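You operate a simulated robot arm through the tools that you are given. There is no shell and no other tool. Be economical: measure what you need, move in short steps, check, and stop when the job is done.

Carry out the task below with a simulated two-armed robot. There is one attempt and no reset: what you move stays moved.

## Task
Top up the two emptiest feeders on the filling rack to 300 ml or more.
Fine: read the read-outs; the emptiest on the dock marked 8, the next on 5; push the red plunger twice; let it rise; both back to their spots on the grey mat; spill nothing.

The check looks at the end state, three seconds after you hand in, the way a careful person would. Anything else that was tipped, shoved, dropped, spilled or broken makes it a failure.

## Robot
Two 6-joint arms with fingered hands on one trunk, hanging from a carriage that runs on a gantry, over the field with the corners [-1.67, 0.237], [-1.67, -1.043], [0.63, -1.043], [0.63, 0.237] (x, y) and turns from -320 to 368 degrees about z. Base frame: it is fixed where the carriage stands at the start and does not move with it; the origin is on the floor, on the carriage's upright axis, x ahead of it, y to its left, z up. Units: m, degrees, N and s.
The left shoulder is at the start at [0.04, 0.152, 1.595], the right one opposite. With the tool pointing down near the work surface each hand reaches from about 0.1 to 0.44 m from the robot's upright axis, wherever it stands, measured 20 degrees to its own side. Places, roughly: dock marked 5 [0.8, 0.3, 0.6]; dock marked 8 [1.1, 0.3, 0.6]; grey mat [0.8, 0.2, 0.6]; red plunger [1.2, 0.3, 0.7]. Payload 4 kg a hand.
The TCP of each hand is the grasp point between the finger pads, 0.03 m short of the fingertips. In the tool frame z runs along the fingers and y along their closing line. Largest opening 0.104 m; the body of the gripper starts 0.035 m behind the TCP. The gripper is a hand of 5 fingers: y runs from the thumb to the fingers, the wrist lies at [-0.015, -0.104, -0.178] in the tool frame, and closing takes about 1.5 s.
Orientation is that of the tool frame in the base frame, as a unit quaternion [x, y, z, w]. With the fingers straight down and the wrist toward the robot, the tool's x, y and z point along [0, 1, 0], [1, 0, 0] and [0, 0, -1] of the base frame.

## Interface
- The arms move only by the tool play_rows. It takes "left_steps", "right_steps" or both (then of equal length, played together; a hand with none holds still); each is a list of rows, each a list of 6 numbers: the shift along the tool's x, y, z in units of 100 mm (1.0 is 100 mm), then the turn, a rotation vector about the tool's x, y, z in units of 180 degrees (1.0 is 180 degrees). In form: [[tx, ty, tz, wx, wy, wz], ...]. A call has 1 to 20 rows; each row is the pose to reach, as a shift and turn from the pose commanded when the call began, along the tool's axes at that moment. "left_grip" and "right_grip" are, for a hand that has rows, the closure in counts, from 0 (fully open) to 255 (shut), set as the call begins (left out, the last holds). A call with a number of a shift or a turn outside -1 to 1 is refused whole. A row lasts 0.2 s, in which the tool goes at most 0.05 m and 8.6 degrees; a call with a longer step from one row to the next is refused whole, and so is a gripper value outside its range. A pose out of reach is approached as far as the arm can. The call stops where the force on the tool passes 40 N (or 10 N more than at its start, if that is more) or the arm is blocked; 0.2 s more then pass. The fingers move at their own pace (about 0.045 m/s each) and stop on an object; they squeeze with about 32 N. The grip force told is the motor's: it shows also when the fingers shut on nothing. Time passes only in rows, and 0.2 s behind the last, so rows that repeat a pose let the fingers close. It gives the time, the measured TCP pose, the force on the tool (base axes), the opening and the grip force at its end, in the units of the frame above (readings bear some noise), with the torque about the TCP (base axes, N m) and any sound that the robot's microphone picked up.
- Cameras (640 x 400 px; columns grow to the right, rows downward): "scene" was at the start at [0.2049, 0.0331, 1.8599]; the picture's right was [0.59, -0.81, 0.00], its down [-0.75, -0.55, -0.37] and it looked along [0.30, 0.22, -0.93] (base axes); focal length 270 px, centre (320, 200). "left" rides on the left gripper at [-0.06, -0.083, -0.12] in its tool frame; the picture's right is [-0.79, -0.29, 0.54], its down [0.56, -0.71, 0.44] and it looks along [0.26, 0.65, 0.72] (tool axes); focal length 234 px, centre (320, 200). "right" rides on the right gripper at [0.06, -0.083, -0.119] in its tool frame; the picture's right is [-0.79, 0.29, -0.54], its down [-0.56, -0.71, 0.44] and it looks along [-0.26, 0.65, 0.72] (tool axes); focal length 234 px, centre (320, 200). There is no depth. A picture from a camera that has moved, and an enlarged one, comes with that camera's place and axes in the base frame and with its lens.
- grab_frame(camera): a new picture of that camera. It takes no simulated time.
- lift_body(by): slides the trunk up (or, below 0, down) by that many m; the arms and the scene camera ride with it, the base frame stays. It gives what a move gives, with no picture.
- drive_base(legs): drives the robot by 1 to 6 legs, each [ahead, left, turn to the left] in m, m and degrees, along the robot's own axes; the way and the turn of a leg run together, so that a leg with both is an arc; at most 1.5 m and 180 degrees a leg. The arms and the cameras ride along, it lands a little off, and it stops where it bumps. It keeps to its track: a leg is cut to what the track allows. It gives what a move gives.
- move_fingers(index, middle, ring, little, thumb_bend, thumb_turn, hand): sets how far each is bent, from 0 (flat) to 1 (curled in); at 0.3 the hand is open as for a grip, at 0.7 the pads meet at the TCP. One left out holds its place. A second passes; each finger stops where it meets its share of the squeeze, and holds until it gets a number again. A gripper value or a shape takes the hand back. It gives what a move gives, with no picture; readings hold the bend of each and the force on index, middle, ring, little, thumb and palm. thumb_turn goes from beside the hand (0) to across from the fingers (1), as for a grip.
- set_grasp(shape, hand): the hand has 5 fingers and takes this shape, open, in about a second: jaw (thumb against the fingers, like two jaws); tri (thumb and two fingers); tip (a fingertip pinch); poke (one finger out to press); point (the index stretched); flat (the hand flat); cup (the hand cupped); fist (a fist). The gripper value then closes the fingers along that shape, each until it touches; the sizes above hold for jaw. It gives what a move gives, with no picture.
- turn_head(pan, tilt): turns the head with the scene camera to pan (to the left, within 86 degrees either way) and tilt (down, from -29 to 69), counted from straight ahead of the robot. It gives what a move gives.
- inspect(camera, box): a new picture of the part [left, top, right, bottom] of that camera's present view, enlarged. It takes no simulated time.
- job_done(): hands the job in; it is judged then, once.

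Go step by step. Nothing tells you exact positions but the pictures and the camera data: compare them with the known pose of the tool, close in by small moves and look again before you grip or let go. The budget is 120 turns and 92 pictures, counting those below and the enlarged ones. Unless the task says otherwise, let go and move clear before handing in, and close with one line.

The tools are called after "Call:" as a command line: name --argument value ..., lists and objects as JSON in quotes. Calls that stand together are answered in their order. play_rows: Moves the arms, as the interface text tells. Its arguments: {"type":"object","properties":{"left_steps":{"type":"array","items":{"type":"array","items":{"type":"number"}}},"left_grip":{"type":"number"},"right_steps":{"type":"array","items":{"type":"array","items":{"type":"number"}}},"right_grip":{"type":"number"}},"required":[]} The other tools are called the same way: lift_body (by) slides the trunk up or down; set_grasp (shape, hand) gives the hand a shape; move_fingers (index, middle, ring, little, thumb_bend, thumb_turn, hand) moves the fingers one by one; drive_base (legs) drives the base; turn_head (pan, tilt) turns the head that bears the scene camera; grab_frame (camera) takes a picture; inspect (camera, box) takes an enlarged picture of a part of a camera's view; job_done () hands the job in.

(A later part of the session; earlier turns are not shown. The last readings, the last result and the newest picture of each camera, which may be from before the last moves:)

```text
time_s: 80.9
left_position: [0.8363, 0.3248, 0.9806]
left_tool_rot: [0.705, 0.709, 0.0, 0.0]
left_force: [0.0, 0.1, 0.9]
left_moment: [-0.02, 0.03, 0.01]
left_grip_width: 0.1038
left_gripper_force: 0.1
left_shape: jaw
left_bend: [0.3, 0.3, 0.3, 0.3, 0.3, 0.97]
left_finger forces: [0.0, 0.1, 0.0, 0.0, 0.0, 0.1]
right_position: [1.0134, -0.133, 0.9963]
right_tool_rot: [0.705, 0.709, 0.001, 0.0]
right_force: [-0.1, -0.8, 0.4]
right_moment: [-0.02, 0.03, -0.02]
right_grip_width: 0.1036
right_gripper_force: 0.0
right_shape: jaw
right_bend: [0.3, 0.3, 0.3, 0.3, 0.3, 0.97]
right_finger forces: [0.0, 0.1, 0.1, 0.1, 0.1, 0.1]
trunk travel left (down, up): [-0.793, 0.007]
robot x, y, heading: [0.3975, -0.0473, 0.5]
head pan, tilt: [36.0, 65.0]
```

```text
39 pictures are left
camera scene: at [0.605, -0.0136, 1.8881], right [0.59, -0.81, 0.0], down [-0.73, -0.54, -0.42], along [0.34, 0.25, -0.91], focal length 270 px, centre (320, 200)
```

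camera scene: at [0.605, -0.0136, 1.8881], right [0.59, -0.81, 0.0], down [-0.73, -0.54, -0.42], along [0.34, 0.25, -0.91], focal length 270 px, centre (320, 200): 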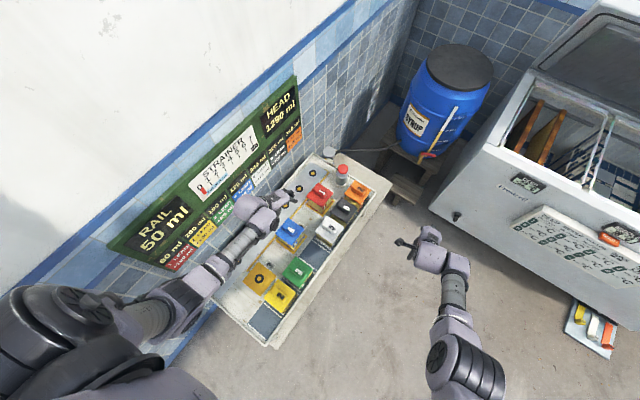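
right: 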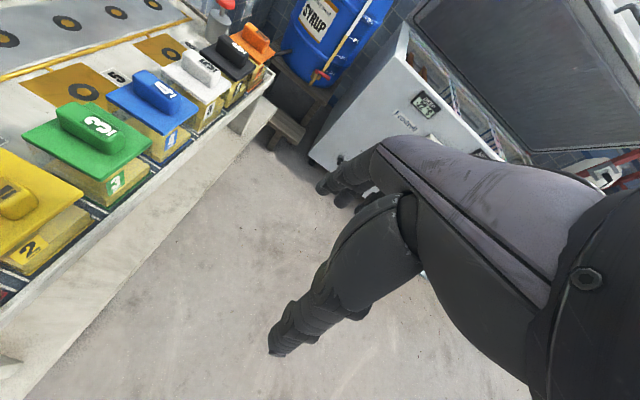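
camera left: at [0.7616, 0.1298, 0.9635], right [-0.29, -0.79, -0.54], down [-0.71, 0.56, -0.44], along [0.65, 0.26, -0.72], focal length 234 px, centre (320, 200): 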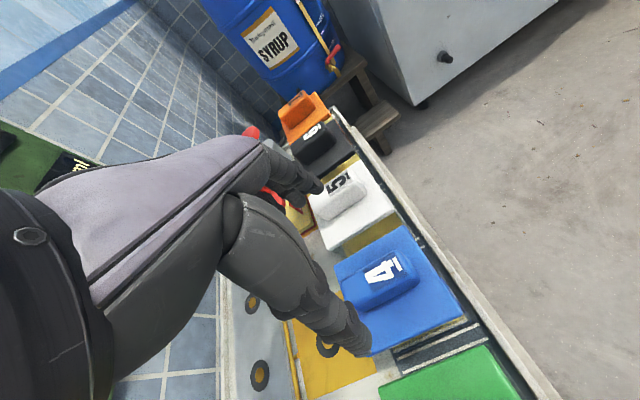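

Both are docked. Check the read-outs now.

Call:
inspect --camera "scene" --box '[130, 80, 310, 280]'

Call:
inspect --camera "scene" --box '[130, 180, 260, 275]'

Call:
inspect --camera "scene" --box '[260, 150, 380, 250]'

```text
2.00 times, centred on (220, 180) of scene
camera zoom: at [0.605, -0.0136, 1.8881], right [0.59, -0.81, 0.0], down [-0.73, -0.54, -0.42], along [0.34, 0.25, -0.91], focal length 539 px, centre (520, 240)
```

zoom: 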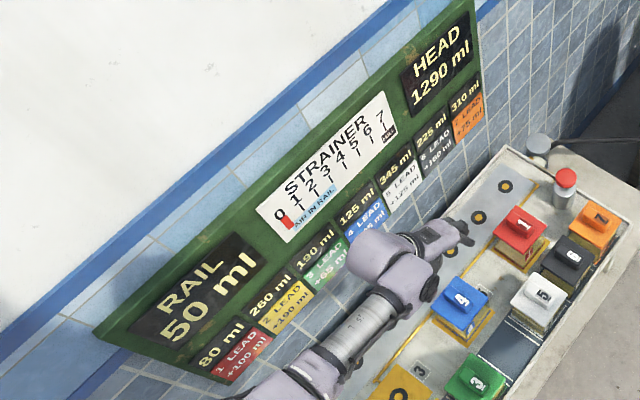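

```text
4.21 times, centred on (195, 228) of scene
camera zoom: at [0.605, -0.0136, 1.8881], right [0.59, -0.81, 0.0], down [-0.73, -0.54, -0.42], along [0.34, 0.25, -0.91], focal length 1135 px, centre (846, 84)
```

zoom: 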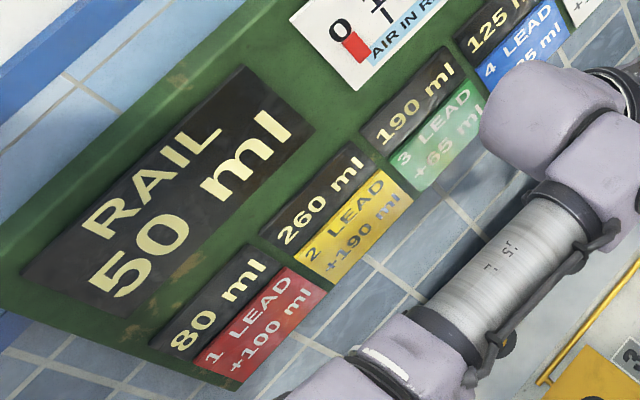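

```text
4.00 times, centred on (320, 200) of scene
camera zoom: at [0.605, -0.0136, 1.8881], right [0.59, -0.81, 0.0], down [-0.73, -0.54, -0.42], along [0.34, 0.25, -0.91], focal length 1078 px, centre (320, 200)
```

zoom: 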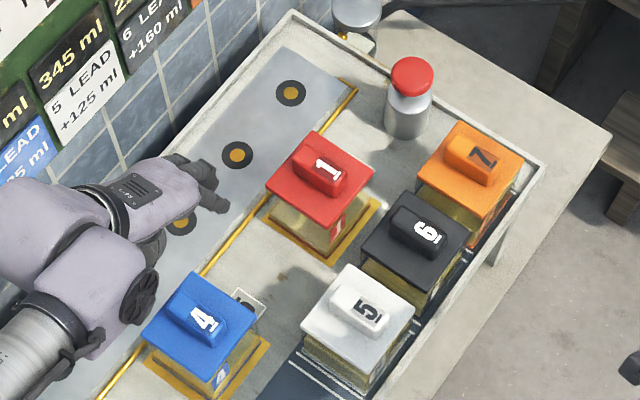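

Nothing has changed yet on the board; plunger stands at ≈(1.24, 0.31, top ≈0.743). I'll close the left hand and bring its fingertips over it, at height.

Call:
drive_base --legs '[[0.222, 0, -0.4]]'

Call:
play_rows --left_steps '[[-0.2, 0.2, 0, 0, 0, 0], [-0.4, 0.45, 0, 0, 0, 0], [-0.6, 0.7, 0, 0, 0, 0], [-0.75, 0.8, 0, 0, 0, 0], [-0.8, 0.9, 0, 0, 0, 0], [-0.8, 0.9, 0, 0, 0, 0], [-0.8, 0.9, 0, 0, 0, 0], [-0.8, 0.9, 0, 0, 0, 0]]' --left_grip 255

Call:
play_rows --left_steps '[[-0.2, 0.2, 0, 0, 0, 0], [-0.4, 0.45, 0, 0, 0, 0], [-0.6, 0.7, 0, 0, 0, 0], [-0.75, 0.8, 0, 0, 0, 0], [-0.8, 0.9, 0, 0, 0, 0], [-0.8, 0.9, 0, 0, 0, 0]]'

```text
time_s: 82.6
left_position: [1.0577, 0.3223, 0.9813]
left_tool_rot: [0.708, 0.706, -0.001, 0.0]
left_force: [-0.6, 0.1, -0.8]
left_moment: [-0.03, 0.0, -0.02]
left_grip_width: 0.1038
left_gripper_force: 0.1
left_shape: jaw
left_bend: [0.3, 0.3, 0.3, 0.3, 0.3, 0.97]
left_finger forces: [0.0, 0.0, 0.0, 0.0, 0.0, 0.1]
right_position: [1.2316, -0.1373, 0.9966]
right_tool_rot: [0.708, 0.706, 0.0, 0.0]
right_force: [-0.8, -0.5, -1.0]
right_moment: [0.01, 0.0, -0.01]
right_grip_width: 0.1036
right_gripper_force: 0.1
right_shape: jaw
right_bend: [0.3, 0.3, 0.3, 0.3, 0.3, 0.97]
right_finger forces: [0.0, 0.1, 0.0, 0.1, 0.0, 0.1]
trunk travel left (down, up): [-0.793, 0.007]
robot x, y, heading: [0.6173, -0.0529, -0.1]
head pan, tilt: [36.0, 65.0]
```

```text
time_s: 84.4
left_position: [1.1478, 0.2408, 0.9814]
left_tool_rot: [0.708, 0.706, 0.0, 0.0]
left_force: [0.5, 0.8, 0.2]
left_moment: [0.0, 0.01, -0.03]
left_grip_width: 0.0002
left_gripper_force: 31.5
left_shape: jaw
left_bend: [0.7, 0.7, 0.7, 0.55, 0.46, 1.0]
left_finger forces: [0.0, 0.1, 0.0, 0.1, 0.0, 0.0]
right_position: [1.2325, -0.1372, 0.9969]
right_tool_rot: [0.707, 0.707, 0.0, -0.001]
right_force: [0.2, 0.0, -0.6]
right_moment: [0.02, -0.02, -0.02]
right_grip_width: 0.1037
right_gripper_force: 0.0
right_shape: jaw
right_bend: [0.3, 0.3, 0.3, 0.3, 0.3, 0.97]
right_finger forces: [0.0, 0.1, 0.0, 0.0, 0.0, 0.0]
trunk travel left (down, up): [-0.793, 0.007]
robot x, y, heading: [0.6165, -0.0511, -0.2]
head pan, tilt: [36.0, 65.0]
```

```text
time_s: 85.8
left_position: [1.227, 0.167, 0.9804]
left_tool_rot: [0.709, 0.706, -0.001, 0.0]
left_force: [1.1, -0.4, -0.4]
left_moment: [-0.01, 0.02, 0.0]
left_grip_width: 0.0
left_gripper_force: 32.2
left_shape: jaw
left_bend: [0.7, 0.7, 0.7, 0.55, 0.46, 1.0]
left_finger forces: [0.1, 0.1, 0.0, 0.0, 0.0, 0.0]
left hand out of reach, approached as far as the arm can: row 5, 6
right_position: [1.232, -0.1378, 0.9973]
right_tool_rot: [0.708, 0.706, 0.001, -0.001]
right_force: [-0.3, 0.1, 0.5]
right_moment: [0.02, 0.02, -0.02]
right_grip_width: 0.1035
right_gripper_force: 0.1
right_shape: jaw
right_bend: [0.3, 0.3, 0.3, 0.3, 0.3, 0.97]
right_finger forces: [0.1, 0.0, 0.0, 0.1, 0.1, 0.0]
trunk travel left (down, up): [-0.793, 0.007]
robot x, y, heading: [0.6162, -0.0523, -0.2]
head pan, tilt: [36.0, 65.0]
```

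Call:
drive_base --legs '[[0.012, 0.145, 0.1]]'

Call:
play_rows --left_steps '[[0, 0, -0.3, 0, 0, 0], [0, 0, -0.6, 0, 0, 0], [0, 0, -0.8, 0, 0, 0], [0, 0, -0.8, 0, 0, 0]]'

Call:
lift_body --by -0.22

Call:
grab_frame --camera "left"

Call:
inspect --camera "scene" --box '[200, 80, 440, 280]'

```text
time_s: 87.2
left_position: [1.2388, 0.3139, 0.9811]
left_tool_rot: [0.707, 0.707, 0.001, 0.001]
left_force: [0.2, -0.1, -0.1]
left_moment: [0.02, 0.0, -0.01]
left_grip_width: 0.0
left_gripper_force: 31.7
left_shape: jaw
left_bend: [0.7, 0.7, 0.7, 0.55, 0.46, 1.0]
left_finger forces: [0.0, 0.0, 0.0, 0.1, 0.0, 0.0]
right_position: [1.2445, 0.0112, 0.9968]
right_tool_rot: [0.707, 0.707, 0.0, 0.0]
right_force: [0.0, -0.9, -0.4]
right_moment: [0.02, -0.01, -0.04]
right_grip_width: 0.1038
right_gripper_force: 0.1
right_shape: jaw
right_bend: [0.3, 0.3, 0.3, 0.3, 0.3, 0.97]
right_finger forces: [0.0, 0.0, 0.0, 0.0, 0.0, 0.0]
trunk travel left (down, up): [-0.793, 0.007]
robot x, y, heading: [0.6241, 0.0953, -0.2]
head pan, tilt: [36.0, 65.0]
```

```text
time_s: 88.2
left_position: [1.2364, 0.3145, 1.0602]
left_tool_rot: [0.708, 0.707, 0.001, 0.0]
left_force: [0.1, -0.4, 0.3]
left_moment: [0.0, 0.01, 0.02]
left_grip_width: 0.0
left_gripper_force: 31.8
left_shape: jaw
left_bend: [0.7, 0.7, 0.7, 0.55, 0.46, 1.0]
left_finger forces: [0.0, 0.0, 0.0, 0.0, 0.0, 0.0]
right_position: [1.2445, 0.0108, 0.9979]
right_tool_rot: [0.707, 0.708, 0.0, -0.001]
right_force: [-0.7, -0.6, 0.1]
right_moment: [-0.02, -0.03, -0.02]
right_grip_width: 0.1035
right_gripper_force: 0.1
right_shape: jaw
right_bend: [0.3, 0.3, 0.3, 0.3, 0.3, 0.97]
right_finger forces: [0.0, 0.0, 0.0, 0.0, 0.1, 0.0]
trunk travel left (down, up): [-0.793, 0.007]
robot x, y, heading: [0.6286, 0.0978, -0.1]
head pan, tilt: [36.0, 65.0]
```

```text
time_s: 90.5
left_position: [1.2376, 0.3145, 0.8402]
left_tool_rot: [0.707, 0.707, 0.0, 0.001]
left_force: [-0.1, 0.4, -0.3]
left_moment: [-0.02, -0.01, 0.01]
left_grip_width: 0.0
left_gripper_force: 32.3
left_shape: jaw
left_bend: [0.7, 0.7, 0.7, 0.55, 0.46, 1.0]
left_finger forces: [0.0, 0.0, 0.0, 0.0, 0.0, 0.0]
right_position: [1.2444, 0.0106, 0.7766]
right_tool_rot: [0.707, 0.707, 0.001, 0.0]
right_force: [0.2, -0.5, -0.4]
right_moment: [0.01, 0.01, 0.01]
right_grip_width: 0.1039
right_gripper_force: 0.0
right_shape: jaw
right_bend: [0.3, 0.3, 0.3, 0.3, 0.3, 0.97]
right_finger forces: [0.0, 0.0, 0.0, 0.0, 0.0, 0.0]
trunk travel left (down, up): [-0.573, 0.227]
robot x, y, heading: [0.6265, 0.0983, 0.1]
head pan, tilt: [36.0, 65.0]
```

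```text
35 pictures are left
camera left: at [1.1542, 0.2532, 0.9603], right [-0.29, -0.79, -0.54], down [-0.71, 0.56, -0.44], along [0.65, 0.26, -0.72], focal length 234 px, centre (320, 200)
```

left: 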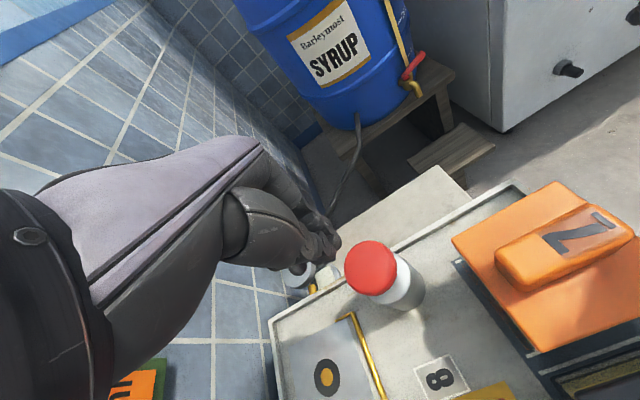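

```text
2.00 times, centred on (320, 180) of scene
camera zoom: at [0.8356, 0.132, 1.6683], right [0.59, -0.81, 0.0], down [-0.73, -0.53, -0.42], along [0.34, 0.25, -0.91], focal length 539 px, centre (320, 240)
```

zoom: 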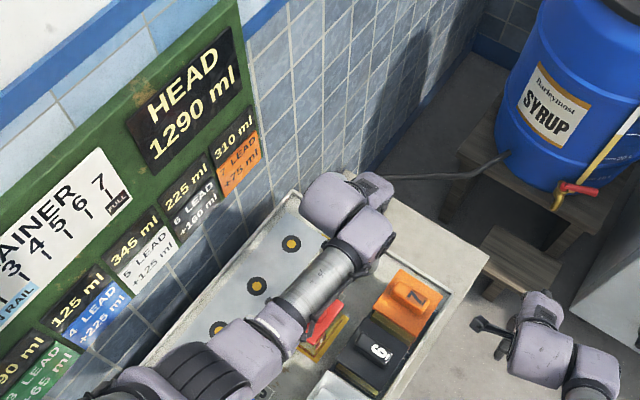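

The plunger head centre is at ≈(1.240, 0.311); fingertips are above it. I push down in small rows, first press.

Call:
play_rows --left_steps '[[-0.035, 0.025, 0.2, 0, 0, 0], [-0.035, 0.025, 0.4, 0, 0, 0], [-0.035, 0.025, 0.5, 0, 0, 0], [-0.035, 0.025, 0.6, 0, 0, 0], [-0.035, 0.025, 0.65, 0, 0, 0], [-0.035, 0.025, 0.7, 0, 0, 0], [-0.035, 0.025, 0.75, 0, 0, 0], [-0.035, 0.025, 0.8, 0, 0, 0]]'

Call:
grab_frame --camera "left"

```text
time_s: 92.3
left_position: [1.2394, 0.3101, 0.7617]
left_tool_rot: [0.708, 0.707, 0.0, 0.002]
left_force: [0.6, -0.2, 3.7]
left_moment: [0.04, -0.04, -0.01]
left_grip_width: 0.0001
left_gripper_force: 31.7
left_shape: jaw
left_bend: [0.7, 0.7, 0.7, 0.55, 0.47, 1.0]
left_finger forces: [0.1, 0.0, 0.0, 0.0, 0.1, 0.0]
left hand out of reach, approached as far as the arm can: row 8
right_position: [1.2449, 0.0096, 0.7781]
right_tool_rot: [0.707, 0.707, 0.0, 0.0]
right_force: [0.4, 0.5, -0.4]
right_moment: [0.0, 0.01, 0.01]
right_grip_width: 0.1035
right_gripper_force: 0.0
right_shape: jaw
right_bend: [0.3, 0.3, 0.3, 0.3, 0.3, 0.97]
right_finger forces: [0.0, 0.0, 0.0, 0.0, 0.1, 0.1]
trunk travel left (down, up): [-0.573, 0.227]
robot x, y, heading: [0.6288, 0.0961, 0.2]
head pan, tilt: [36.0, 65.0]
```

```text
33 pictures are left
camera left: at [1.1546, 0.2485, 0.8818], right [-0.29, -0.79, -0.54], down [-0.7, 0.56, -0.44], along [0.65, 0.26, -0.72], focal length 234 px, centre (320, 200)
```

left: 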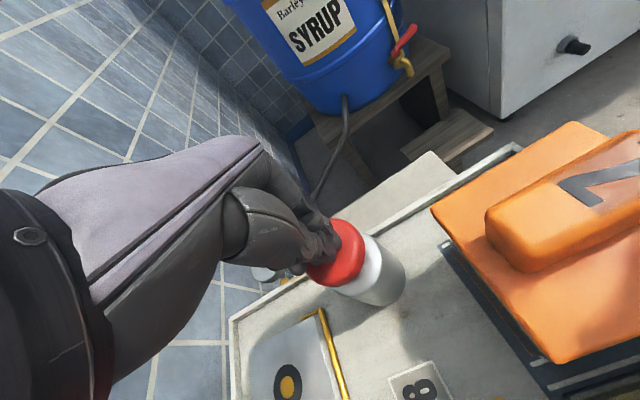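

Contact at ≈0.762 (3.7 N) but the arm is at its reach limit downward. I raise the hand, lower the trunk 0.1 for reach, then press again.

Call:
play_rows --left_steps '[[0, 0, -0.2, 0, 0, 0], [0, 0, -0.4, 0, 0, 0], [0, 0, -0.6, 0, 0, 0], [0, 0, -0.8, 0, 0, 0], [0, 0, -1.0, 0, 0, 0], [0, 0, -1.0, 0, 0, 0]]'

Call:
lift_body --by -0.08

Call:
inspect --camera "scene" --box '[80, 60, 360, 280]'

```text
time_s: 93.7
left_position: [1.2383, 0.3071, 0.8616]
left_tool_rot: [0.708, 0.707, 0.0, 0.0]
left_force: [-0.7, 0.4, 0.4]
left_moment: [0.01, 0.0, -0.01]
left_grip_width: 0.0
left_gripper_force: 31.6
left_shape: jaw
left_bend: [0.7, 0.7, 0.7, 0.55, 0.47, 1.0]
left_finger forces: [0.0, 0.0, 0.1, 0.0, 0.0, 0.0]
right_position: [1.244, 0.0104, 0.7771]
right_tool_rot: [0.707, 0.707, 0.001, 0.0]
right_force: [0.2, -0.7, -0.4]
right_moment: [0.02, 0.03, -0.01]
right_grip_width: 0.1034
right_gripper_force: 0.1
right_shape: jaw
right_bend: [0.3, 0.3, 0.3, 0.3, 0.3, 0.97]
right_finger forces: [0.0, 0.0, 0.0, 0.1, 0.1, 0.0]
trunk travel left (down, up): [-0.573, 0.227]
robot x, y, heading: [0.6258, 0.0962, 0.1]
head pan, tilt: [36.0, 65.0]
```

```text
time_s: 94.8
left_position: [1.239, 0.3076, 0.7824]
left_tool_rot: [0.708, 0.707, 0.0, 0.0]
left_force: [-0.4, -0.9, 0.2]
left_moment: [0.02, 0.05, -0.01]
left_grip_width: 0.0001
left_gripper_force: 31.9
left_shape: jaw
left_bend: [0.7, 0.7, 0.7, 0.55, 0.47, 1.0]
left_finger forces: [0.1, 0.0, 0.0, 0.0, 0.0, 0.0]
right_position: [1.2442, 0.0102, 0.6976]
right_tool_rot: [0.707, 0.707, 0.0, 0.0]
right_force: [-1.4, 0.2, -0.8]
right_moment: [-0.02, -0.02, -0.04]
right_grip_width: 0.1035
right_gripper_force: 0.1
right_shape: jaw
right_bend: [0.3, 0.3, 0.3, 0.3, 0.3, 0.97]
right_finger forces: [0.0, 0.0, 0.1, 0.0, 0.0, 0.1]
trunk travel left (down, up): [-0.493, 0.307]
robot x, y, heading: [0.6261, 0.097, 0.2]
head pan, tilt: [36.0, 65.0]
```

```text
1.82 times, centred on (220, 170) of scene
camera zoom: at [0.8357, 0.132, 1.5883], right [0.59, -0.81, 0.0], down [-0.73, -0.53, -0.42], along [0.34, 0.25, -0.91], focal length 490 px, centre (502, 254)
```

zoom: 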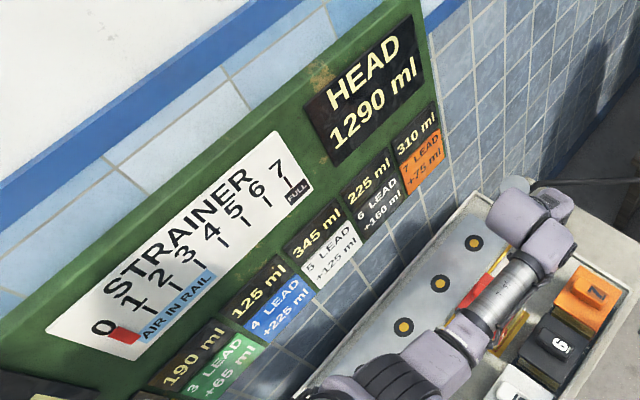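

Call:
play_rows --left_steps '[[0.02, 0, 0.1, 0, 0, 0], [0.02, 0, 0.2, 0, 0, 0], [0.02, 0, 0.26, 0, 0, 0], [0.02, 0, 0.32, 0, 0, 0], [0.02, 0, 0.38, 0, 0, 0], [0.02, 0, 0.44, 0, 0, 0]]'

Call:
inspect --camera "left" --box '[220, 160, 480, 360]'

Call:
inspect --camera "scene" --box '[80, 60, 360, 280]'

```text
time_s: 96.1
left_position: [1.246, 0.3104, 0.7496]
left_tool_rot: [0.708, 0.706, 0.006, 0.005]
left_force: [-2.1, 0.9, 12.1]
left_moment: [0.01, 0.03, 0.0]
left_grip_width: 0.0001
left_gripper_force: 31.4
left_shape: jaw
left_bend: [0.7, 0.7, 0.7, 0.55, 0.47, 1.0]
left_finger forces: [0.1, 0.0, 0.0, 0.0, 0.0, 0.0]
right_position: [1.2448, 0.0099, 0.6965]
right_tool_rot: [0.707, 0.707, 0.0, 0.001]
right_force: [0.6, 0.2, -0.7]
right_moment: [-0.05, 0.02, -0.02]
right_grip_width: 0.1036
right_gripper_force: 0.0
right_shape: jaw
right_bend: [0.3, 0.3, 0.3, 0.3, 0.3, 0.97]
right_finger forces: [0.0, 0.0, 0.0, 0.1, 0.0, 0.0]
trunk travel left (down, up): [-0.493, 0.307]
robot x, y, heading: [0.6238, 0.0957, 0.2]
head pan, tilt: [36.0, 65.0]
stopped in row 6 (left hand): the force on the tool passed its limit at 46 N (the readings are from after the stop); the commanded pose is now the measured one
```

```text
2.00 times, centred on (350, 260) of left
camera zoom: at [1.1593, 0.2482, 0.8684], right [-0.28, -0.79, -0.55], down [-0.7, 0.56, -0.45], along [0.66, 0.26, -0.71], focal length 468 px, centre (260, 80)
```

zoom: 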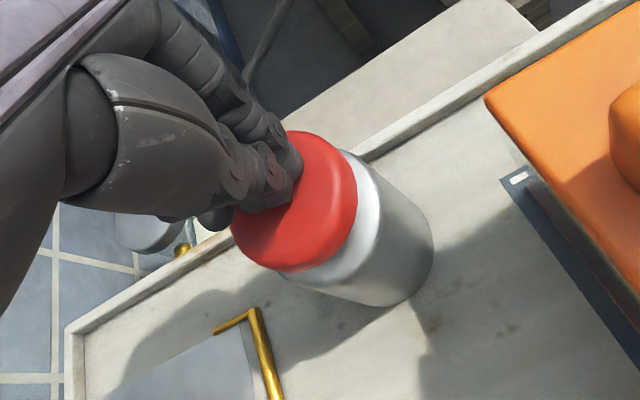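

```text
1.82 times, centred on (220, 170) of scene
camera zoom: at [0.8357, 0.1324, 1.5882], right [0.59, -0.81, 0.0], down [-0.73, -0.53, -0.42], along [0.34, 0.25, -0.91], focal length 490 px, centre (502, 254)
```

zoom: 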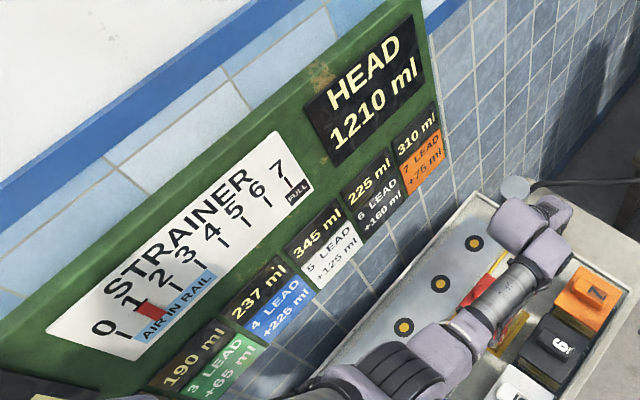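

First press registered (feeder 4: 237 ml, head 1210). I lift fully off so the plunger can rise, wait and read again.

Call:
play_rows --left_steps '[[0, -0.05, -0.1, 0, 0, 0], [0, -0.05, -0.25, 0, 0, 0], [0, -0.05, -0.45, 0, 0, 0], [0, -0.05, -0.55, 0, 0, 0], [0, -0.05, -0.55, 0, 0, 0], [0, -0.05, -0.55, 0, 0, 0], [0, -0.05, -0.55, 0, 0, 0], [0, -0.05, -0.55, 0, 0, 0], [0, -0.05, -0.55, 0, 0, 0], [0, -0.05, -0.55, 0, 0, 0], [0, -0.05, -0.55, 0, 0, 0], [0, -0.05, -0.55, 0, 0, 0], [0, -0.05, -0.55, 0, 0, 0], [0, -0.05, -0.55, 0, 0, 0], [0, -0.05, -0.55, 0, 0, 0]]'

Call:
turn_head --pan 70 --tilt 50

Call:
grab_frame --camera "scene"

Call:
grab_frame --camera "left"

```text
time_s: 99.3
left_position: [1.2382, 0.3083, 0.8026]
left_tool_rot: [0.708, 0.707, 0.003, 0.004]
left_force: [1.0, -0.3, -0.7]
left_moment: [-0.02, 0.05, 0.0]
left_grip_width: 0.0
left_gripper_force: 32.1
left_shape: jaw
left_bend: [0.7, 0.7, 0.7, 0.55, 0.47, 1.0]
left_finger forces: [0.0, 0.1, 0.1, 0.0, 0.1, 0.0]
right_position: [1.2434, 0.0105, 0.6964]
right_tool_rot: [0.707, 0.707, 0.001, -0.001]
right_force: [0.2, 1.0, 0.0]
right_moment: [-0.04, 0.0, -0.03]
right_grip_width: 0.1038
right_gripper_force: 0.0
right_shape: jaw
right_bend: [0.3, 0.3, 0.3, 0.3, 0.3, 0.97]
right_finger forces: [0.0, 0.1, 0.1, 0.1, 0.1, 0.0]
trunk travel left (down, up): [-0.493, 0.307]
robot x, y, heading: [0.6259, 0.1012, 0.2]
head pan, tilt: [36.0, 65.0]
```

```text
time_s: 100.3
left_position: [1.238, 0.3088, 0.8021]
left_tool_rot: [0.707, 0.707, 0.004, 0.004]
left_force: [-0.1, 0.1, -0.4]
left_moment: [-0.02, 0.0, 0.01]
left_grip_width: 0.0001
left_gripper_force: 32.0
left_shape: jaw
left_bend: [0.7, 0.7, 0.7, 0.55, 0.47, 1.0]
left_finger forces: [0.0, 0.0, 0.1, 0.0, 0.0, 0.0]
right_position: [1.2447, 0.0115, 0.6969]
right_tool_rot: [0.707, 0.707, 0.0, 0.0]
right_force: [-0.5, 0.6, -0.4]
right_moment: [0.01, 0.0, 0.01]
right_grip_width: 0.1033
right_gripper_force: 0.0
right_shape: jaw
right_bend: [0.3, 0.3, 0.3, 0.3, 0.3, 0.97]
right_finger forces: [0.1, 0.1, 0.1, 0.1, 0.1, 0.1]
trunk travel left (down, up): [-0.493, 0.307]
robot x, y, heading: [0.6282, 0.0953, -0.2]
head pan, tilt: [70.0, 50.0]
```

```text
29 pictures are left
camera scene: at [0.8127, 0.1687, 1.6063], right [0.94, -0.34, 0.0], down [-0.26, -0.72, -0.64], along [0.22, 0.6, -0.77], focal length 270 px, centre (320, 200)
```

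scene: 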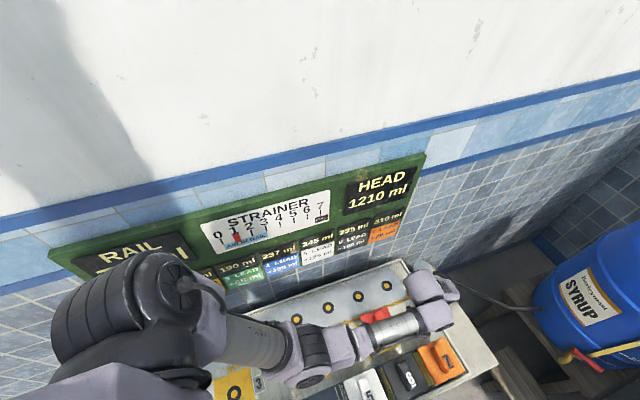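

```text
28 pictures are left
camera left: at [1.1518, 0.2478, 0.9216], right [-0.28, -0.79, -0.55], down [-0.7, 0.56, -0.44], along [0.66, 0.26, -0.71], focal length 234 px, centre (320, 200)
```

left: 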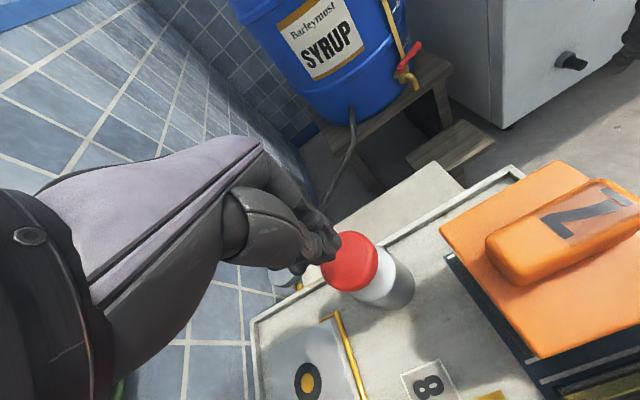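

Feeder 4 holds at 237 ml and the plunger has risen (top ≈0.74). Second press.

Call:
play_rows --left_steps '[[0.02, 0.02, 0.15, 0, 0, 0], [0.02, 0.02, 0.3, 0, 0, 0], [0.02, 0.02, 0.4, 0, 0, 0], [0.02, 0.02, 0.46, 0, 0, 0], [0.02, 0.02, 0.52, 0, 0, 0], [0.02, 0.02, 0.58, 0, 0, 0], [0.02, 0.02, 0.64, 0, 0, 0], [0.02, 0.02, 0.7, 0, 0, 0]]'

Call:
play_rows --left_steps '[[0, -0.05, -0.1, 0, 0, 0], [0, -0.05, -0.25, 0, 0, 0], [0, -0.05, -0.45, 0, 0, 0], [0, -0.05, -0.65, 0, 0, 0], [0, -0.05, -0.85, 0, 0, 0], [0, -0.05, -1.0, 0, 0, 0], [0, -0.05, -1.0, 0, 0, 0], [0, -0.05, -1.0, 0, 0, 0], [0, -0.05, -1.0, 0, 0, 0], [0, -0.05, -1.0, 0, 0, 0]]'

Call:
grab_frame --camera "scene"

```text
time_s: 101.8
left_position: [1.2492, 0.313, 0.7502]
left_tool_rot: [0.707, 0.707, 0.01, 0.01]
left_force: [-1.0, 0.3, 12.2]
left_moment: [0.0, 0.1, 0.03]
left_grip_width: 0.0
left_gripper_force: 31.6
left_shape: jaw
left_bend: [0.7, 0.7, 0.7, 0.55, 0.47, 1.0]
left_finger forces: [0.0, 0.1, 0.1, 0.0, 0.1, 0.0]
right_position: [1.2438, 0.0106, 0.6985]
right_tool_rot: [0.707, 0.707, 0.0, 0.001]
right_force: [0.3, 0.5, 0.3]
right_moment: [0.02, -0.01, -0.02]
right_grip_width: 0.1035
right_gripper_force: 0.1
right_shape: jaw
right_bend: [0.3, 0.3, 0.3, 0.3, 0.3, 0.97]
right_finger forces: [0.0, 0.0, 0.0, 0.0, 0.0, 0.0]
trunk travel left (down, up): [-0.493, 0.307]
robot x, y, heading: [0.6285, 0.0939, -0.2]
head pan, tilt: [70.0, 50.0]
stopped in row 7 (left hand): the force on the tool passed its limit at 45 N (the readings are from after the stop); the commanded pose is now the measured one
```

```text
time_s: 104.0
left_position: [1.2395, 0.3116, 0.8455]
left_tool_rot: [0.707, 0.707, 0.008, 0.008]
left_force: [-0.1, -0.4, -0.7]
left_moment: [0.02, -0.01, -0.01]
left_grip_width: 0.0001
left_gripper_force: 32.4
left_shape: jaw
left_bend: [0.7, 0.7, 0.7, 0.55, 0.47, 1.0]
left_finger forces: [0.0, 0.1, 0.0, 0.1, 0.0, 0.0]
right_position: [1.2433, 0.0107, 0.6975]
right_tool_rot: [0.708, 0.707, -0.002, 0.0]
right_force: [-0.2, 0.2, -0.2]
right_moment: [-0.02, 0.02, 0.0]
right_grip_width: 0.1038
right_gripper_force: 0.0
right_shape: jaw
right_bend: [0.3, 0.3, 0.3, 0.3, 0.3, 0.97]
right_finger forces: [0.1, 0.1, 0.0, 0.1, 0.0, 0.0]
trunk travel left (down, up): [-0.493, 0.307]
robot x, y, heading: [0.6269, 0.0972, -0.0]
head pan, tilt: [70.0, 50.0]
```

```text
27 pictures are left
camera scene: at [0.8124, 0.1688, 1.6063], right [0.94, -0.34, 0.0], down [-0.26, -0.72, -0.64], along [0.22, 0.6, -0.77], focal length 270 px, centre (320, 200)
```

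scene: 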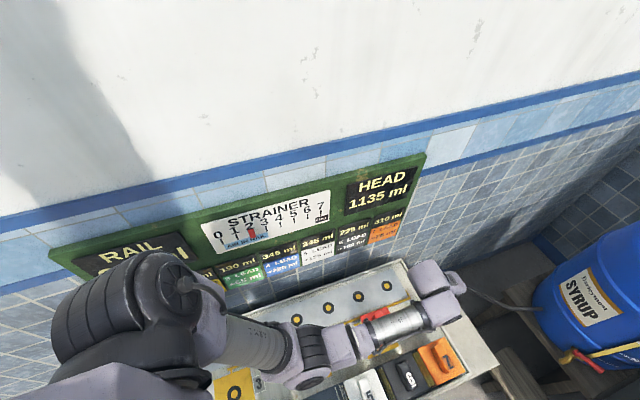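

Feeder 4 now reads about 345 ml. I raise and retreat to see feeder 1's read-out unobstructed, correcting the slight hand tilt.

Call:
lift_body --by 0.3

Call:
drive_base --legs '[[-0.01, -0.24, 0]]'

Call:
play_rows --left_steps '[[0.2, -0.2, 0.2, 0.0072, 0, 0], [0.4, -0.45, 0.5, 0.0072, 0, 0], [0.6, -0.7, 0.8, 0.0072, 0, 0], [0.8, -0.85, 1.0, 0.0072, 0, 0], [1.0, -1.0, 1.0, 0.0072, 0, 0]]' --left_grip 0

Call:
grab_frame --camera "scene"

```text
time_s: 107.0
left_position: [1.2399, 0.3121, 1.1456]
left_tool_rot: [0.707, 0.707, 0.008, 0.008]
left_force: [-0.1, -0.6, 0.2]
left_moment: [0.01, 0.0, 0.0]
left_grip_width: 0.0001
left_gripper_force: 31.9
left_shape: jaw
left_bend: [0.7, 0.7, 0.7, 0.55, 0.47, 1.0]
left_finger forces: [0.0, 0.0, 0.0, 0.0, 0.1, 0.0]
right_position: [1.2435, 0.0108, 0.996]
right_tool_rot: [0.708, 0.707, -0.002, 0.001]
right_force: [0.8, -0.1, 0.8]
right_moment: [0.03, 0.01, -0.01]
right_grip_width: 0.1037
right_gripper_force: 0.2
right_shape: jaw
right_bend: [0.3, 0.3, 0.3, 0.3, 0.3, 0.97]
right_finger forces: [0.0, 0.0, 0.0, 0.0, 0.0, 0.0]
trunk travel left (down, up): [-0.793, 0.007]
robot x, y, heading: [0.6293, 0.0984, -0.3]
head pan, tilt: [70.0, 50.0]
```

```text
time_s: 108.8
left_position: [1.2282, 0.0769, 1.1477]
left_tool_rot: [0.705, 0.71, 0.008, 0.008]
left_force: [0.2, 0.3, -0.4]
left_moment: [-0.02, -0.01, -0.02]
left_grip_width: 0.0
left_gripper_force: 31.8
left_shape: jaw
left_bend: [0.7, 0.7, 0.7, 0.55, 0.47, 1.0]
left_finger forces: [0.1, 0.1, 0.0, 0.0, 0.1, 0.1]
right_position: [1.235, -0.2252, 0.9975]
right_tool_rot: [0.705, 0.709, 0.0, 0.0]
right_force: [0.2, -0.7, 0.2]
right_moment: [0.01, 0.0, -0.01]
right_grip_width: 0.1036
right_gripper_force: 0.0
right_shape: jaw
right_bend: [0.3, 0.3, 0.3, 0.3, 0.3, 0.97]
right_finger forces: [0.1, 0.0, 0.1, 0.0, 0.0, 0.0]
trunk travel left (down, up): [-0.793, 0.007]
robot x, y, heading: [0.6185, -0.1408, 0.3]
head pan, tilt: [70.0, 50.0]
```

```text
time_s: 110.0
left_position: [1.1271, 0.1778, 1.0415]
left_tool_rot: [0.705, 0.709, 0.001, 0.001]
left_force: [-0.3, -0.5, -0.8]
left_moment: [0.01, 0.01, -0.01]
left_grip_width: 0.1036
left_gripper_force: 0.1
left_shape: jaw
left_bend: [0.3, 0.3, 0.3, 0.3, 0.3, 0.97]
left_finger forces: [0.0, 0.0, 0.0, 0.0, 0.0, 0.0]
right_position: [1.2349, -0.2243, 0.9971]
right_tool_rot: [0.706, 0.708, 0.0, 0.0]
right_force: [0.0, -0.4, 0.3]
right_moment: [-0.01, 0.0, 0.02]
right_grip_width: 0.104
right_gripper_force: 0.1
right_shape: jaw
right_bend: [0.3, 0.3, 0.3, 0.3, 0.3, 0.97]
right_finger forces: [0.0, 0.1, 0.0, 0.0, 0.1, 0.0]
trunk travel left (down, up): [-0.793, 0.007]
robot x, y, heading: [0.6156, -0.1388, 0.4]
head pan, tilt: [70.0, 50.0]
```

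```text
26 pictures are left
camera scene: at [0.8023, -0.0682, 1.9063], right [0.94, -0.34, 0.0], down [-0.26, -0.72, -0.64], along [0.22, 0.61, -0.77], focal length 270 px, centre (320, 200)
```

scene: 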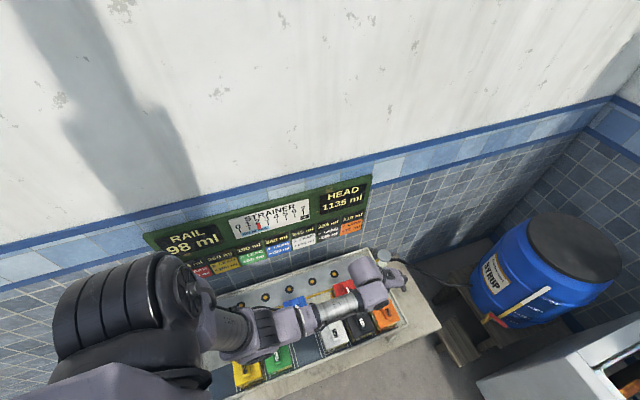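

Call:
inspect --camera "scene" --box '[140, 175, 260, 290]'

Call:
inspect --camera "scene" --box '[230, 180, 380, 270]'

```text
3.48 times, centred on (200, 232) of scene
camera zoom: at [0.8023, -0.0682, 1.9063], right [0.94, -0.34, 0.0], down [-0.26, -0.72, -0.64], along [0.22, 0.61, -0.77], focal length 938 px, centre (737, 87)
```

zoom: 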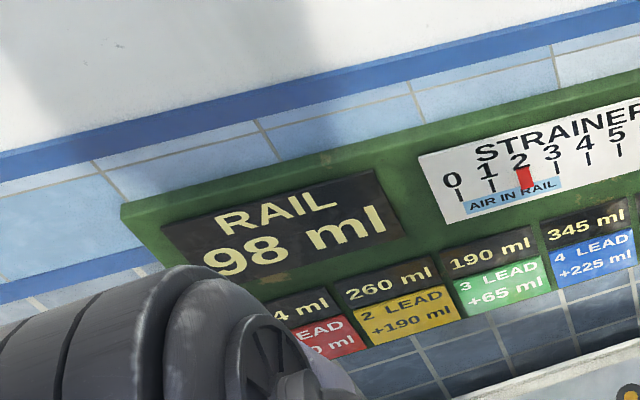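

```text
4.27 times, centred on (305, 225) of scene
camera zoom: at [0.8023, -0.0682, 1.9063], right [0.94, -0.34, 0.0], down [-0.26, -0.72, -0.64], along [0.22, 0.61, -0.77], focal length 1150 px, centre (384, 93)
```

zoom: 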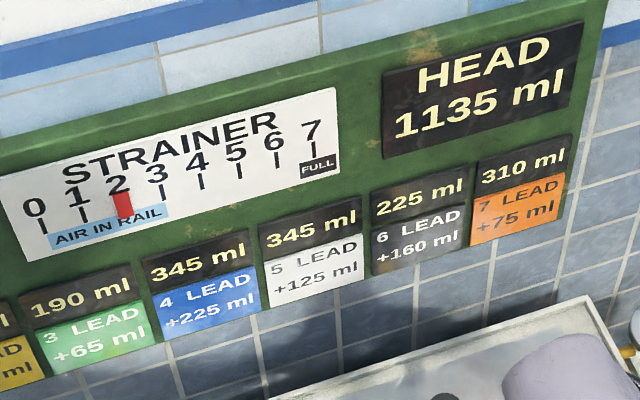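

Feeder 4: 345 ml. Feeder 1's figure is half hidden, so I go to feeder 4's pick position, from where it was visible.

Call:
play_rows --left_steps '[[0.2, -0.25, 0.2, 0, 0, 0], [0.4, -0.5, 0.4, 0, 0, 0], [0.56, -0.72, 0.6, 0, 0, 0], [0.56, -0.72, 0.62, 0, 0, 0]]'

Call:
drive_base --legs '[[-0.22, 0.0, -0.3], [0, 0.092, 0]]'

Call:
turn_head --pan 36 --tilt 65

Call:
inspect --camera "scene" --box '[100, 80, 360, 280]'

Call:
inspect --camera "left" --box '[240, 180, 480, 360]'

```text
time_s: 111.0
left_position: [1.0556, 0.2319, 0.9783]
left_tool_rot: [0.706, 0.709, 0.0, 0.0]
left_force: [-0.1, 0.0, 0.7]
left_moment: [-0.01, 0.02, 0.0]
left_grip_width: 0.104
left_gripper_force: 0.0
left_shape: jaw
left_bend: [0.3, 0.3, 0.3, 0.3, 0.3, 0.97]
left_finger forces: [0.1, 0.0, 0.1, 0.0, 0.1, 0.0]
right_position: [1.2341, -0.2251, 0.9961]
right_tool_rot: [0.706, 0.708, 0.0, 0.0]
right_force: [0.4, 0.2, 0.3]
right_moment: [-0.01, 0.02, -0.01]
right_grip_width: 0.1038
right_gripper_force: 0.1
right_shape: jaw
right_bend: [0.3, 0.3, 0.3, 0.3, 0.3, 0.97]
right_finger forces: [0.0, 0.0, 0.1, 0.0, 0.0, 0.0]
trunk travel left (down, up): [-0.793, 0.007]
robot x, y, heading: [0.6135, -0.1456, 0.5]
head pan, tilt: [70.0, 50.0]
```

```text
time_s: 113.4
left_position: [0.8434, 0.3198, 0.9807]
left_tool_rot: [0.708, 0.706, 0.0, 0.0]
left_force: [0.2, 0.2, -1.2]
left_moment: [-0.04, -0.02, -0.03]
left_grip_width: 0.1039
left_gripper_force: 0.0
left_shape: jaw
left_bend: [0.3, 0.3, 0.3, 0.3, 0.3, 0.97]
left_finger forces: [0.0, 0.1, 0.0, 0.1, 0.1, 0.0]
right_position: [1.0184, -0.1372, 0.9968]
right_tool_rot: [0.707, 0.707, 0.001, 0.0]
right_force: [-0.7, -0.6, -0.5]
right_moment: [0.02, -0.03, -0.01]
right_grip_width: 0.1036
right_gripper_force: 0.1
right_shape: jaw
right_bend: [0.3, 0.3, 0.3, 0.3, 0.3, 0.97]
right_finger forces: [0.1, 0.1, 0.1, 0.0, 0.0, 0.1]
trunk travel left (down, up): [-0.793, 0.007]
robot x, y, heading: [0.4023, -0.0531, 0.0]
head pan, tilt: [70.0, 50.0]
```

```text
time_s: 114.4
left_position: [0.8426, 0.3203, 0.979]
left_tool_rot: [0.708, 0.706, 0.001, 0.001]
left_force: [-0.2, 0.7, -0.5]
left_moment: [0.01, 0.0, 0.02]
left_grip_width: 0.1039
left_gripper_force: 0.1
left_shape: jaw
left_bend: [0.3, 0.3, 0.3, 0.3, 0.3, 0.97]
left_finger forces: [0.0, 0.1, 0.1, 0.0, 0.0, 0.1]
right_position: [1.018, -0.1374, 0.997]
right_tool_rot: [0.708, 0.706, 0.0, 0.0]
right_force: [0.7, 0.9, -0.5]
right_moment: [0.02, -0.03, -0.01]
right_grip_width: 0.1039
right_gripper_force: 0.1
right_shape: jaw
right_bend: [0.3, 0.3, 0.3, 0.3, 0.3, 0.97]
right_finger forces: [0.0, 0.0, 0.1, 0.1, 0.1, 0.0]
trunk travel left (down, up): [-0.793, 0.007]
robot x, y, heading: [0.4012, -0.0505, 0.2]
head pan, tilt: [36.0, 65.0]
```

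```text
2.00 times, centred on (230, 180) of scene
camera zoom: at [0.6099, -0.0152, 1.8882], right [0.59, -0.81, 0.0], down [-0.73, -0.53, -0.42], along [0.34, 0.25, -0.91], focal length 539 px, centre (500, 240)
```

zoom: 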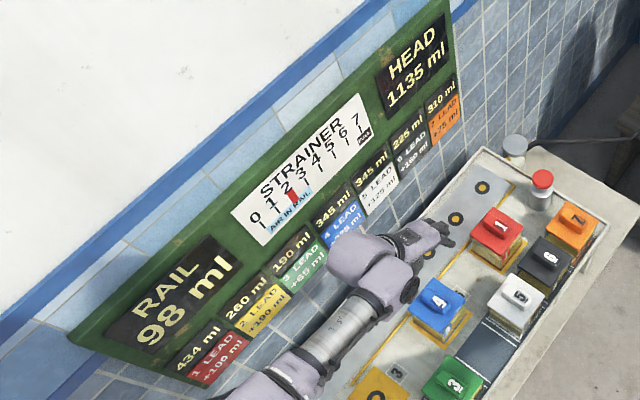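

```text
2.22 times, centred on (360, 270) of left
camera zoom: at [0.7588, 0.2586, 1.0996], right [-0.29, -0.79, -0.54], down [-0.7, 0.56, -0.44], along [0.65, 0.26, -0.72], focal length 520 px, centre (231, 44)
```

zoom: 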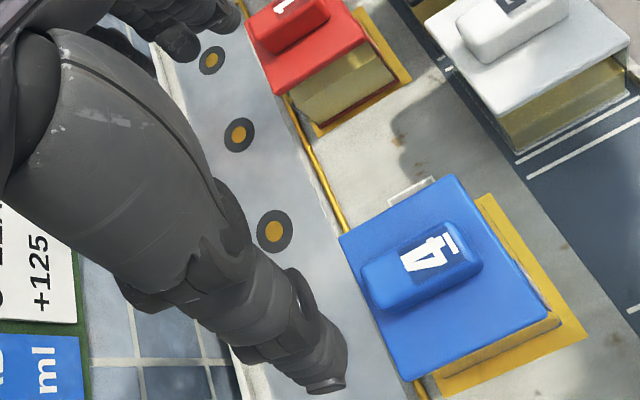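

Feeder 1 reads 434 ml, feeder 4 345 ml; both over 300. Return feeder 4: re-grip at the pose where I released it (0.8355, 0.3265, 0.752).

Call:
lift_body --by -0.13

Call:
play_rows --left_steps '[[0.06, -0.07, 0.1, 0, 0, 0], [0.06, -0.07, 0.4, 0, 0, 0], [0.06, -0.07, 0.7, 0, 0, 0], [0.06, -0.07, 0.85, 0, 0, 0], [0.06, -0.07, 0.93, 0, 0, 0], [0.06, -0.07, 0.96, 0, 0, 0]]'

Call:
inspect --camera "left" --box '[220, 160, 480, 360]'

```text
time_s: 116.0
left_position: [0.843, 0.3205, 0.8506]
left_tool_rot: [0.708, 0.707, 0.001, 0.001]
left_force: [-0.1, 0.4, -0.5]
left_moment: [0.0, 0.02, 0.0]
left_grip_width: 0.1039
left_gripper_force: 0.1
left_shape: jaw
left_bend: [0.3, 0.3, 0.3, 0.3, 0.3, 0.97]
left_finger forces: [0.0, 0.0, 0.1, 0.1, 0.0, 0.0]
right_position: [1.0183, -0.1377, 0.8671]
right_tool_rot: [0.708, 0.707, 0.0, 0.0]
right_force: [0.1, -0.2, 0.5]
right_moment: [0.0, 0.03, 0.02]
right_grip_width: 0.1034
right_gripper_force: 0.0
right_shape: jaw
right_bend: [0.3, 0.3, 0.3, 0.3, 0.3, 0.97]
right_finger forces: [0.0, 0.0, 0.1, 0.1, 0.1, 0.0]
trunk travel left (down, up): [-0.663, 0.137]
robot x, y, heading: [0.3987, -0.0519, -0.1]
head pan, tilt: [36.0, 65.0]
```

```text
time_s: 117.4
left_position: [0.8359, 0.3251, 0.7535]
left_tool_rot: [0.708, 0.706, 0.001, 0.001]
left_force: [-0.5, -0.5, -0.3]
left_moment: [0.0, 0.0, 0.0]
left_grip_width: 0.1038
left_gripper_force: 0.2
left_shape: jaw
left_bend: [0.3, 0.3, 0.3, 0.3, 0.3, 0.97]
left_finger forces: [0.0, 0.0, 0.0, 0.0, 0.0, 0.0]
right_position: [1.018, -0.1374, 0.8669]
right_tool_rot: [0.707, 0.707, -0.001, 0.001]
right_force: [-0.3, 0.3, -0.4]
right_moment: [0.03, -0.02, -0.03]
right_grip_width: 0.104
right_gripper_force: 0.1
right_shape: jaw
right_bend: [0.3, 0.3, 0.3, 0.3, 0.3, 0.97]
right_finger forces: [0.0, 0.0, 0.1, 0.0, 0.0, 0.0]
trunk travel left (down, up): [-0.663, 0.137]
robot x, y, heading: [0.4019, -0.0486, -0.4]
head pan, tilt: [36.0, 65.0]
```

```text
2.00 times, centred on (350, 260) of left
camera zoom: at [0.7521, 0.2636, 0.8736], right [-0.29, -0.79, -0.54], down [-0.7, 0.56, -0.44], along [0.65, 0.26, -0.72], focal length 468 px, centre (260, 80)
```

zoom: 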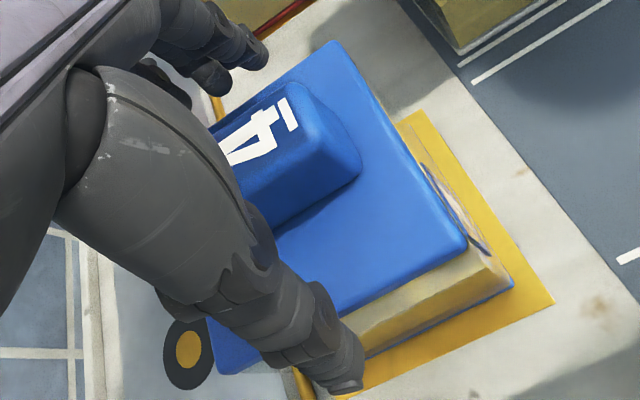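

Call:
play_rows --left_steps '[[0, 0, 0, 0, 0, 0], [0, 0, 0, 0, 0, 0], [0, 0, 0, 0, 0, 0], [0, 0, 0, 0, 0, 0], [0, 0, 0, 0, 0, 0], [0, 0, 0, 0, 0, 0], [0, 0, 0, 0, 0, 0], [0, 0, 0, 0, 0, 0]]' --left_grip 255

Call:
play_rows --left_steps '[[0, 0, -0.03, 0, 0, 0], [0, 0, -0.07, 0, 0, 0], [0, 0, -0.12, 0, 0, 0], [0, 0, -0.2, 0, 0, 0], [0, 0, -0.3, 0, 0, 0], [0, 0, -0.3, 0, 0, 0]]'

Call:
lift_body --by 0.13

Call:
drive_base --legs '[[0, -0.137, 0.2]]'

Call:
inspect --camera "left" --box '[220, 160, 540, 400]'

```text
time_s: 119.2
left_position: [0.8357, 0.3255, 0.7535]
left_tool_rot: [0.708, 0.707, 0.0, 0.0]
left_force: [0.4, -0.2, 0.4]
left_moment: [-0.02, -0.03, -0.08]
left_grip_width: 0.0243
left_gripper_force: 31.8
left_shape: jaw
left_bend: [0.74, 0.56, 0.54, 0.71, 0.75, 1.0]
left_finger forces: [15.3, 8.4, 4.2, 0.0, 28.2, 0.1]
right_position: [1.0185, -0.1382, 0.8668]
right_tool_rot: [0.708, 0.707, 0.0, 0.0]
right_force: [0.0, -0.6, 0.3]
right_moment: [-0.01, -0.03, 0.0]
right_grip_width: 0.1037
right_gripper_force: 0.1
right_shape: jaw
right_bend: [0.3, 0.3, 0.3, 0.3, 0.3, 0.97]
right_finger forces: [0.0, 0.1, 0.0, 0.0, 0.0, 0.0]
trunk travel left (down, up): [-0.663, 0.137]
robot x, y, heading: [0.398, -0.0515, -0.1]
head pan, tilt: [36.0, 65.0]
```

```text
time_s: 120.6
left_position: [0.8359, 0.3242, 0.7823]
left_tool_rot: [0.707, 0.707, 0.0, 0.0]
left_force: [-1.0, -0.7, -6.1]
left_moment: [-0.02, -0.01, 0.03]
left_grip_width: 0.0241
left_gripper_force: 32.3
left_shape: jaw
left_bend: [0.74, 0.56, 0.55, 0.71, 0.75, 1.0]
left_finger forces: [16.4, 7.9, 3.6, 0.1, 28.1, 0.1]
right_position: [1.0174, -0.1376, 0.8663]
right_tool_rot: [0.708, 0.707, 0.0, 0.0]
right_force: [0.1, 0.1, -0.1]
right_moment: [0.02, 0.0, 0.0]
right_grip_width: 0.1037
right_gripper_force: 0.1
right_shape: jaw
right_bend: [0.3, 0.3, 0.3, 0.3, 0.3, 0.97]
right_finger forces: [0.1, 0.0, 0.0, 0.1, 0.0, 0.0]
trunk travel left (down, up): [-0.663, 0.137]
robot x, y, heading: [0.4029, -0.0526, -0.1]
head pan, tilt: [36.0, 65.0]
```

```text
time_s: 122.2
left_position: [0.8364, 0.3236, 0.913]
left_tool_rot: [0.708, 0.707, 0.0, 0.0]
left_force: [-0.2, 1.1, -6.5]
left_moment: [-0.02, 0.02, 0.0]
left_grip_width: 0.024
left_gripper_force: 31.9
left_shape: jaw
left_bend: [0.74, 0.56, 0.55, 0.71, 0.75, 1.0]
left_finger forces: [16.4, 8.0, 3.6, 0.0, 28.0, 0.0]
right_position: [1.0166, -0.1377, 0.9959]
right_tool_rot: [0.708, 0.706, -0.001, 0.0]
right_force: [0.1, 0.6, 0.0]
right_moment: [-0.01, -0.02, -0.01]
right_grip_width: 0.1036
right_gripper_force: 0.1
right_shape: jaw
right_bend: [0.3, 0.3, 0.3, 0.3, 0.3, 0.97]
right_finger forces: [0.1, 0.0, 0.0, 0.0, 0.0, 0.1]
trunk travel left (down, up): [-0.793, 0.007]
robot x, y, heading: [0.4005, -0.0525, 0.0]
head pan, tilt: [36.0, 65.0]
```

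```text
time_s: 123.5
left_position: [0.8343, 0.1872, 0.9131]
left_tool_rot: [0.706, 0.709, 0.0, 0.001]
left_force: [-0.1, -1.2, -5.8]
left_moment: [-0.05, -0.02, 0.03]
left_grip_width: 0.0241
left_gripper_force: 31.8
left_shape: jaw
left_bend: [0.74, 0.56, 0.55, 0.71, 0.75, 1.0]
left_finger forces: [16.4, 8.0, 3.5, 0.0, 28.0, 0.1]
right_position: [1.0193, -0.2753, 0.9975]
right_tool_rot: [0.706, 0.709, -0.001, 0.001]
right_force: [0.4, 0.5, 0.9]
right_moment: [-0.02, 0.02, 0.01]
right_grip_width: 0.1038
right_gripper_force: 0.0
right_shape: jaw
right_bend: [0.3, 0.3, 0.3, 0.3, 0.3, 0.97]
right_finger forces: [0.0, 0.0, 0.0, 0.1, 0.1, 0.1]
trunk travel left (down, up): [-0.793, 0.007]
robot x, y, heading: [0.4034, -0.1917, 0.2]
head pan, tilt: [36.0, 65.0]
```

```text
1.67 times, centred on (380, 280) of left
camera zoom: at [0.75, 0.1249, 1.0323], right [-0.29, -0.79, -0.54], down [-0.71, 0.56, -0.44], along [0.65, 0.26, -0.72], focal length 390 px, centre (220, 67)
```

zoom: 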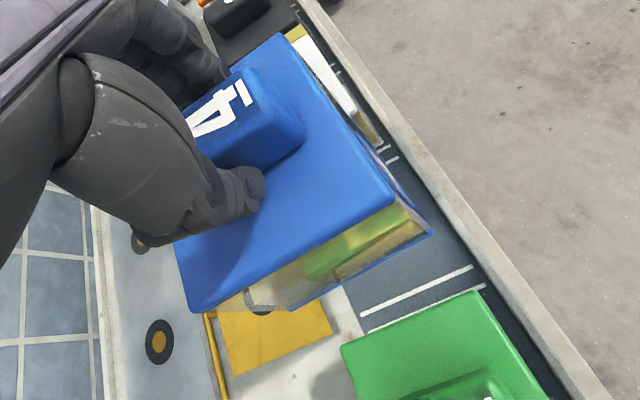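

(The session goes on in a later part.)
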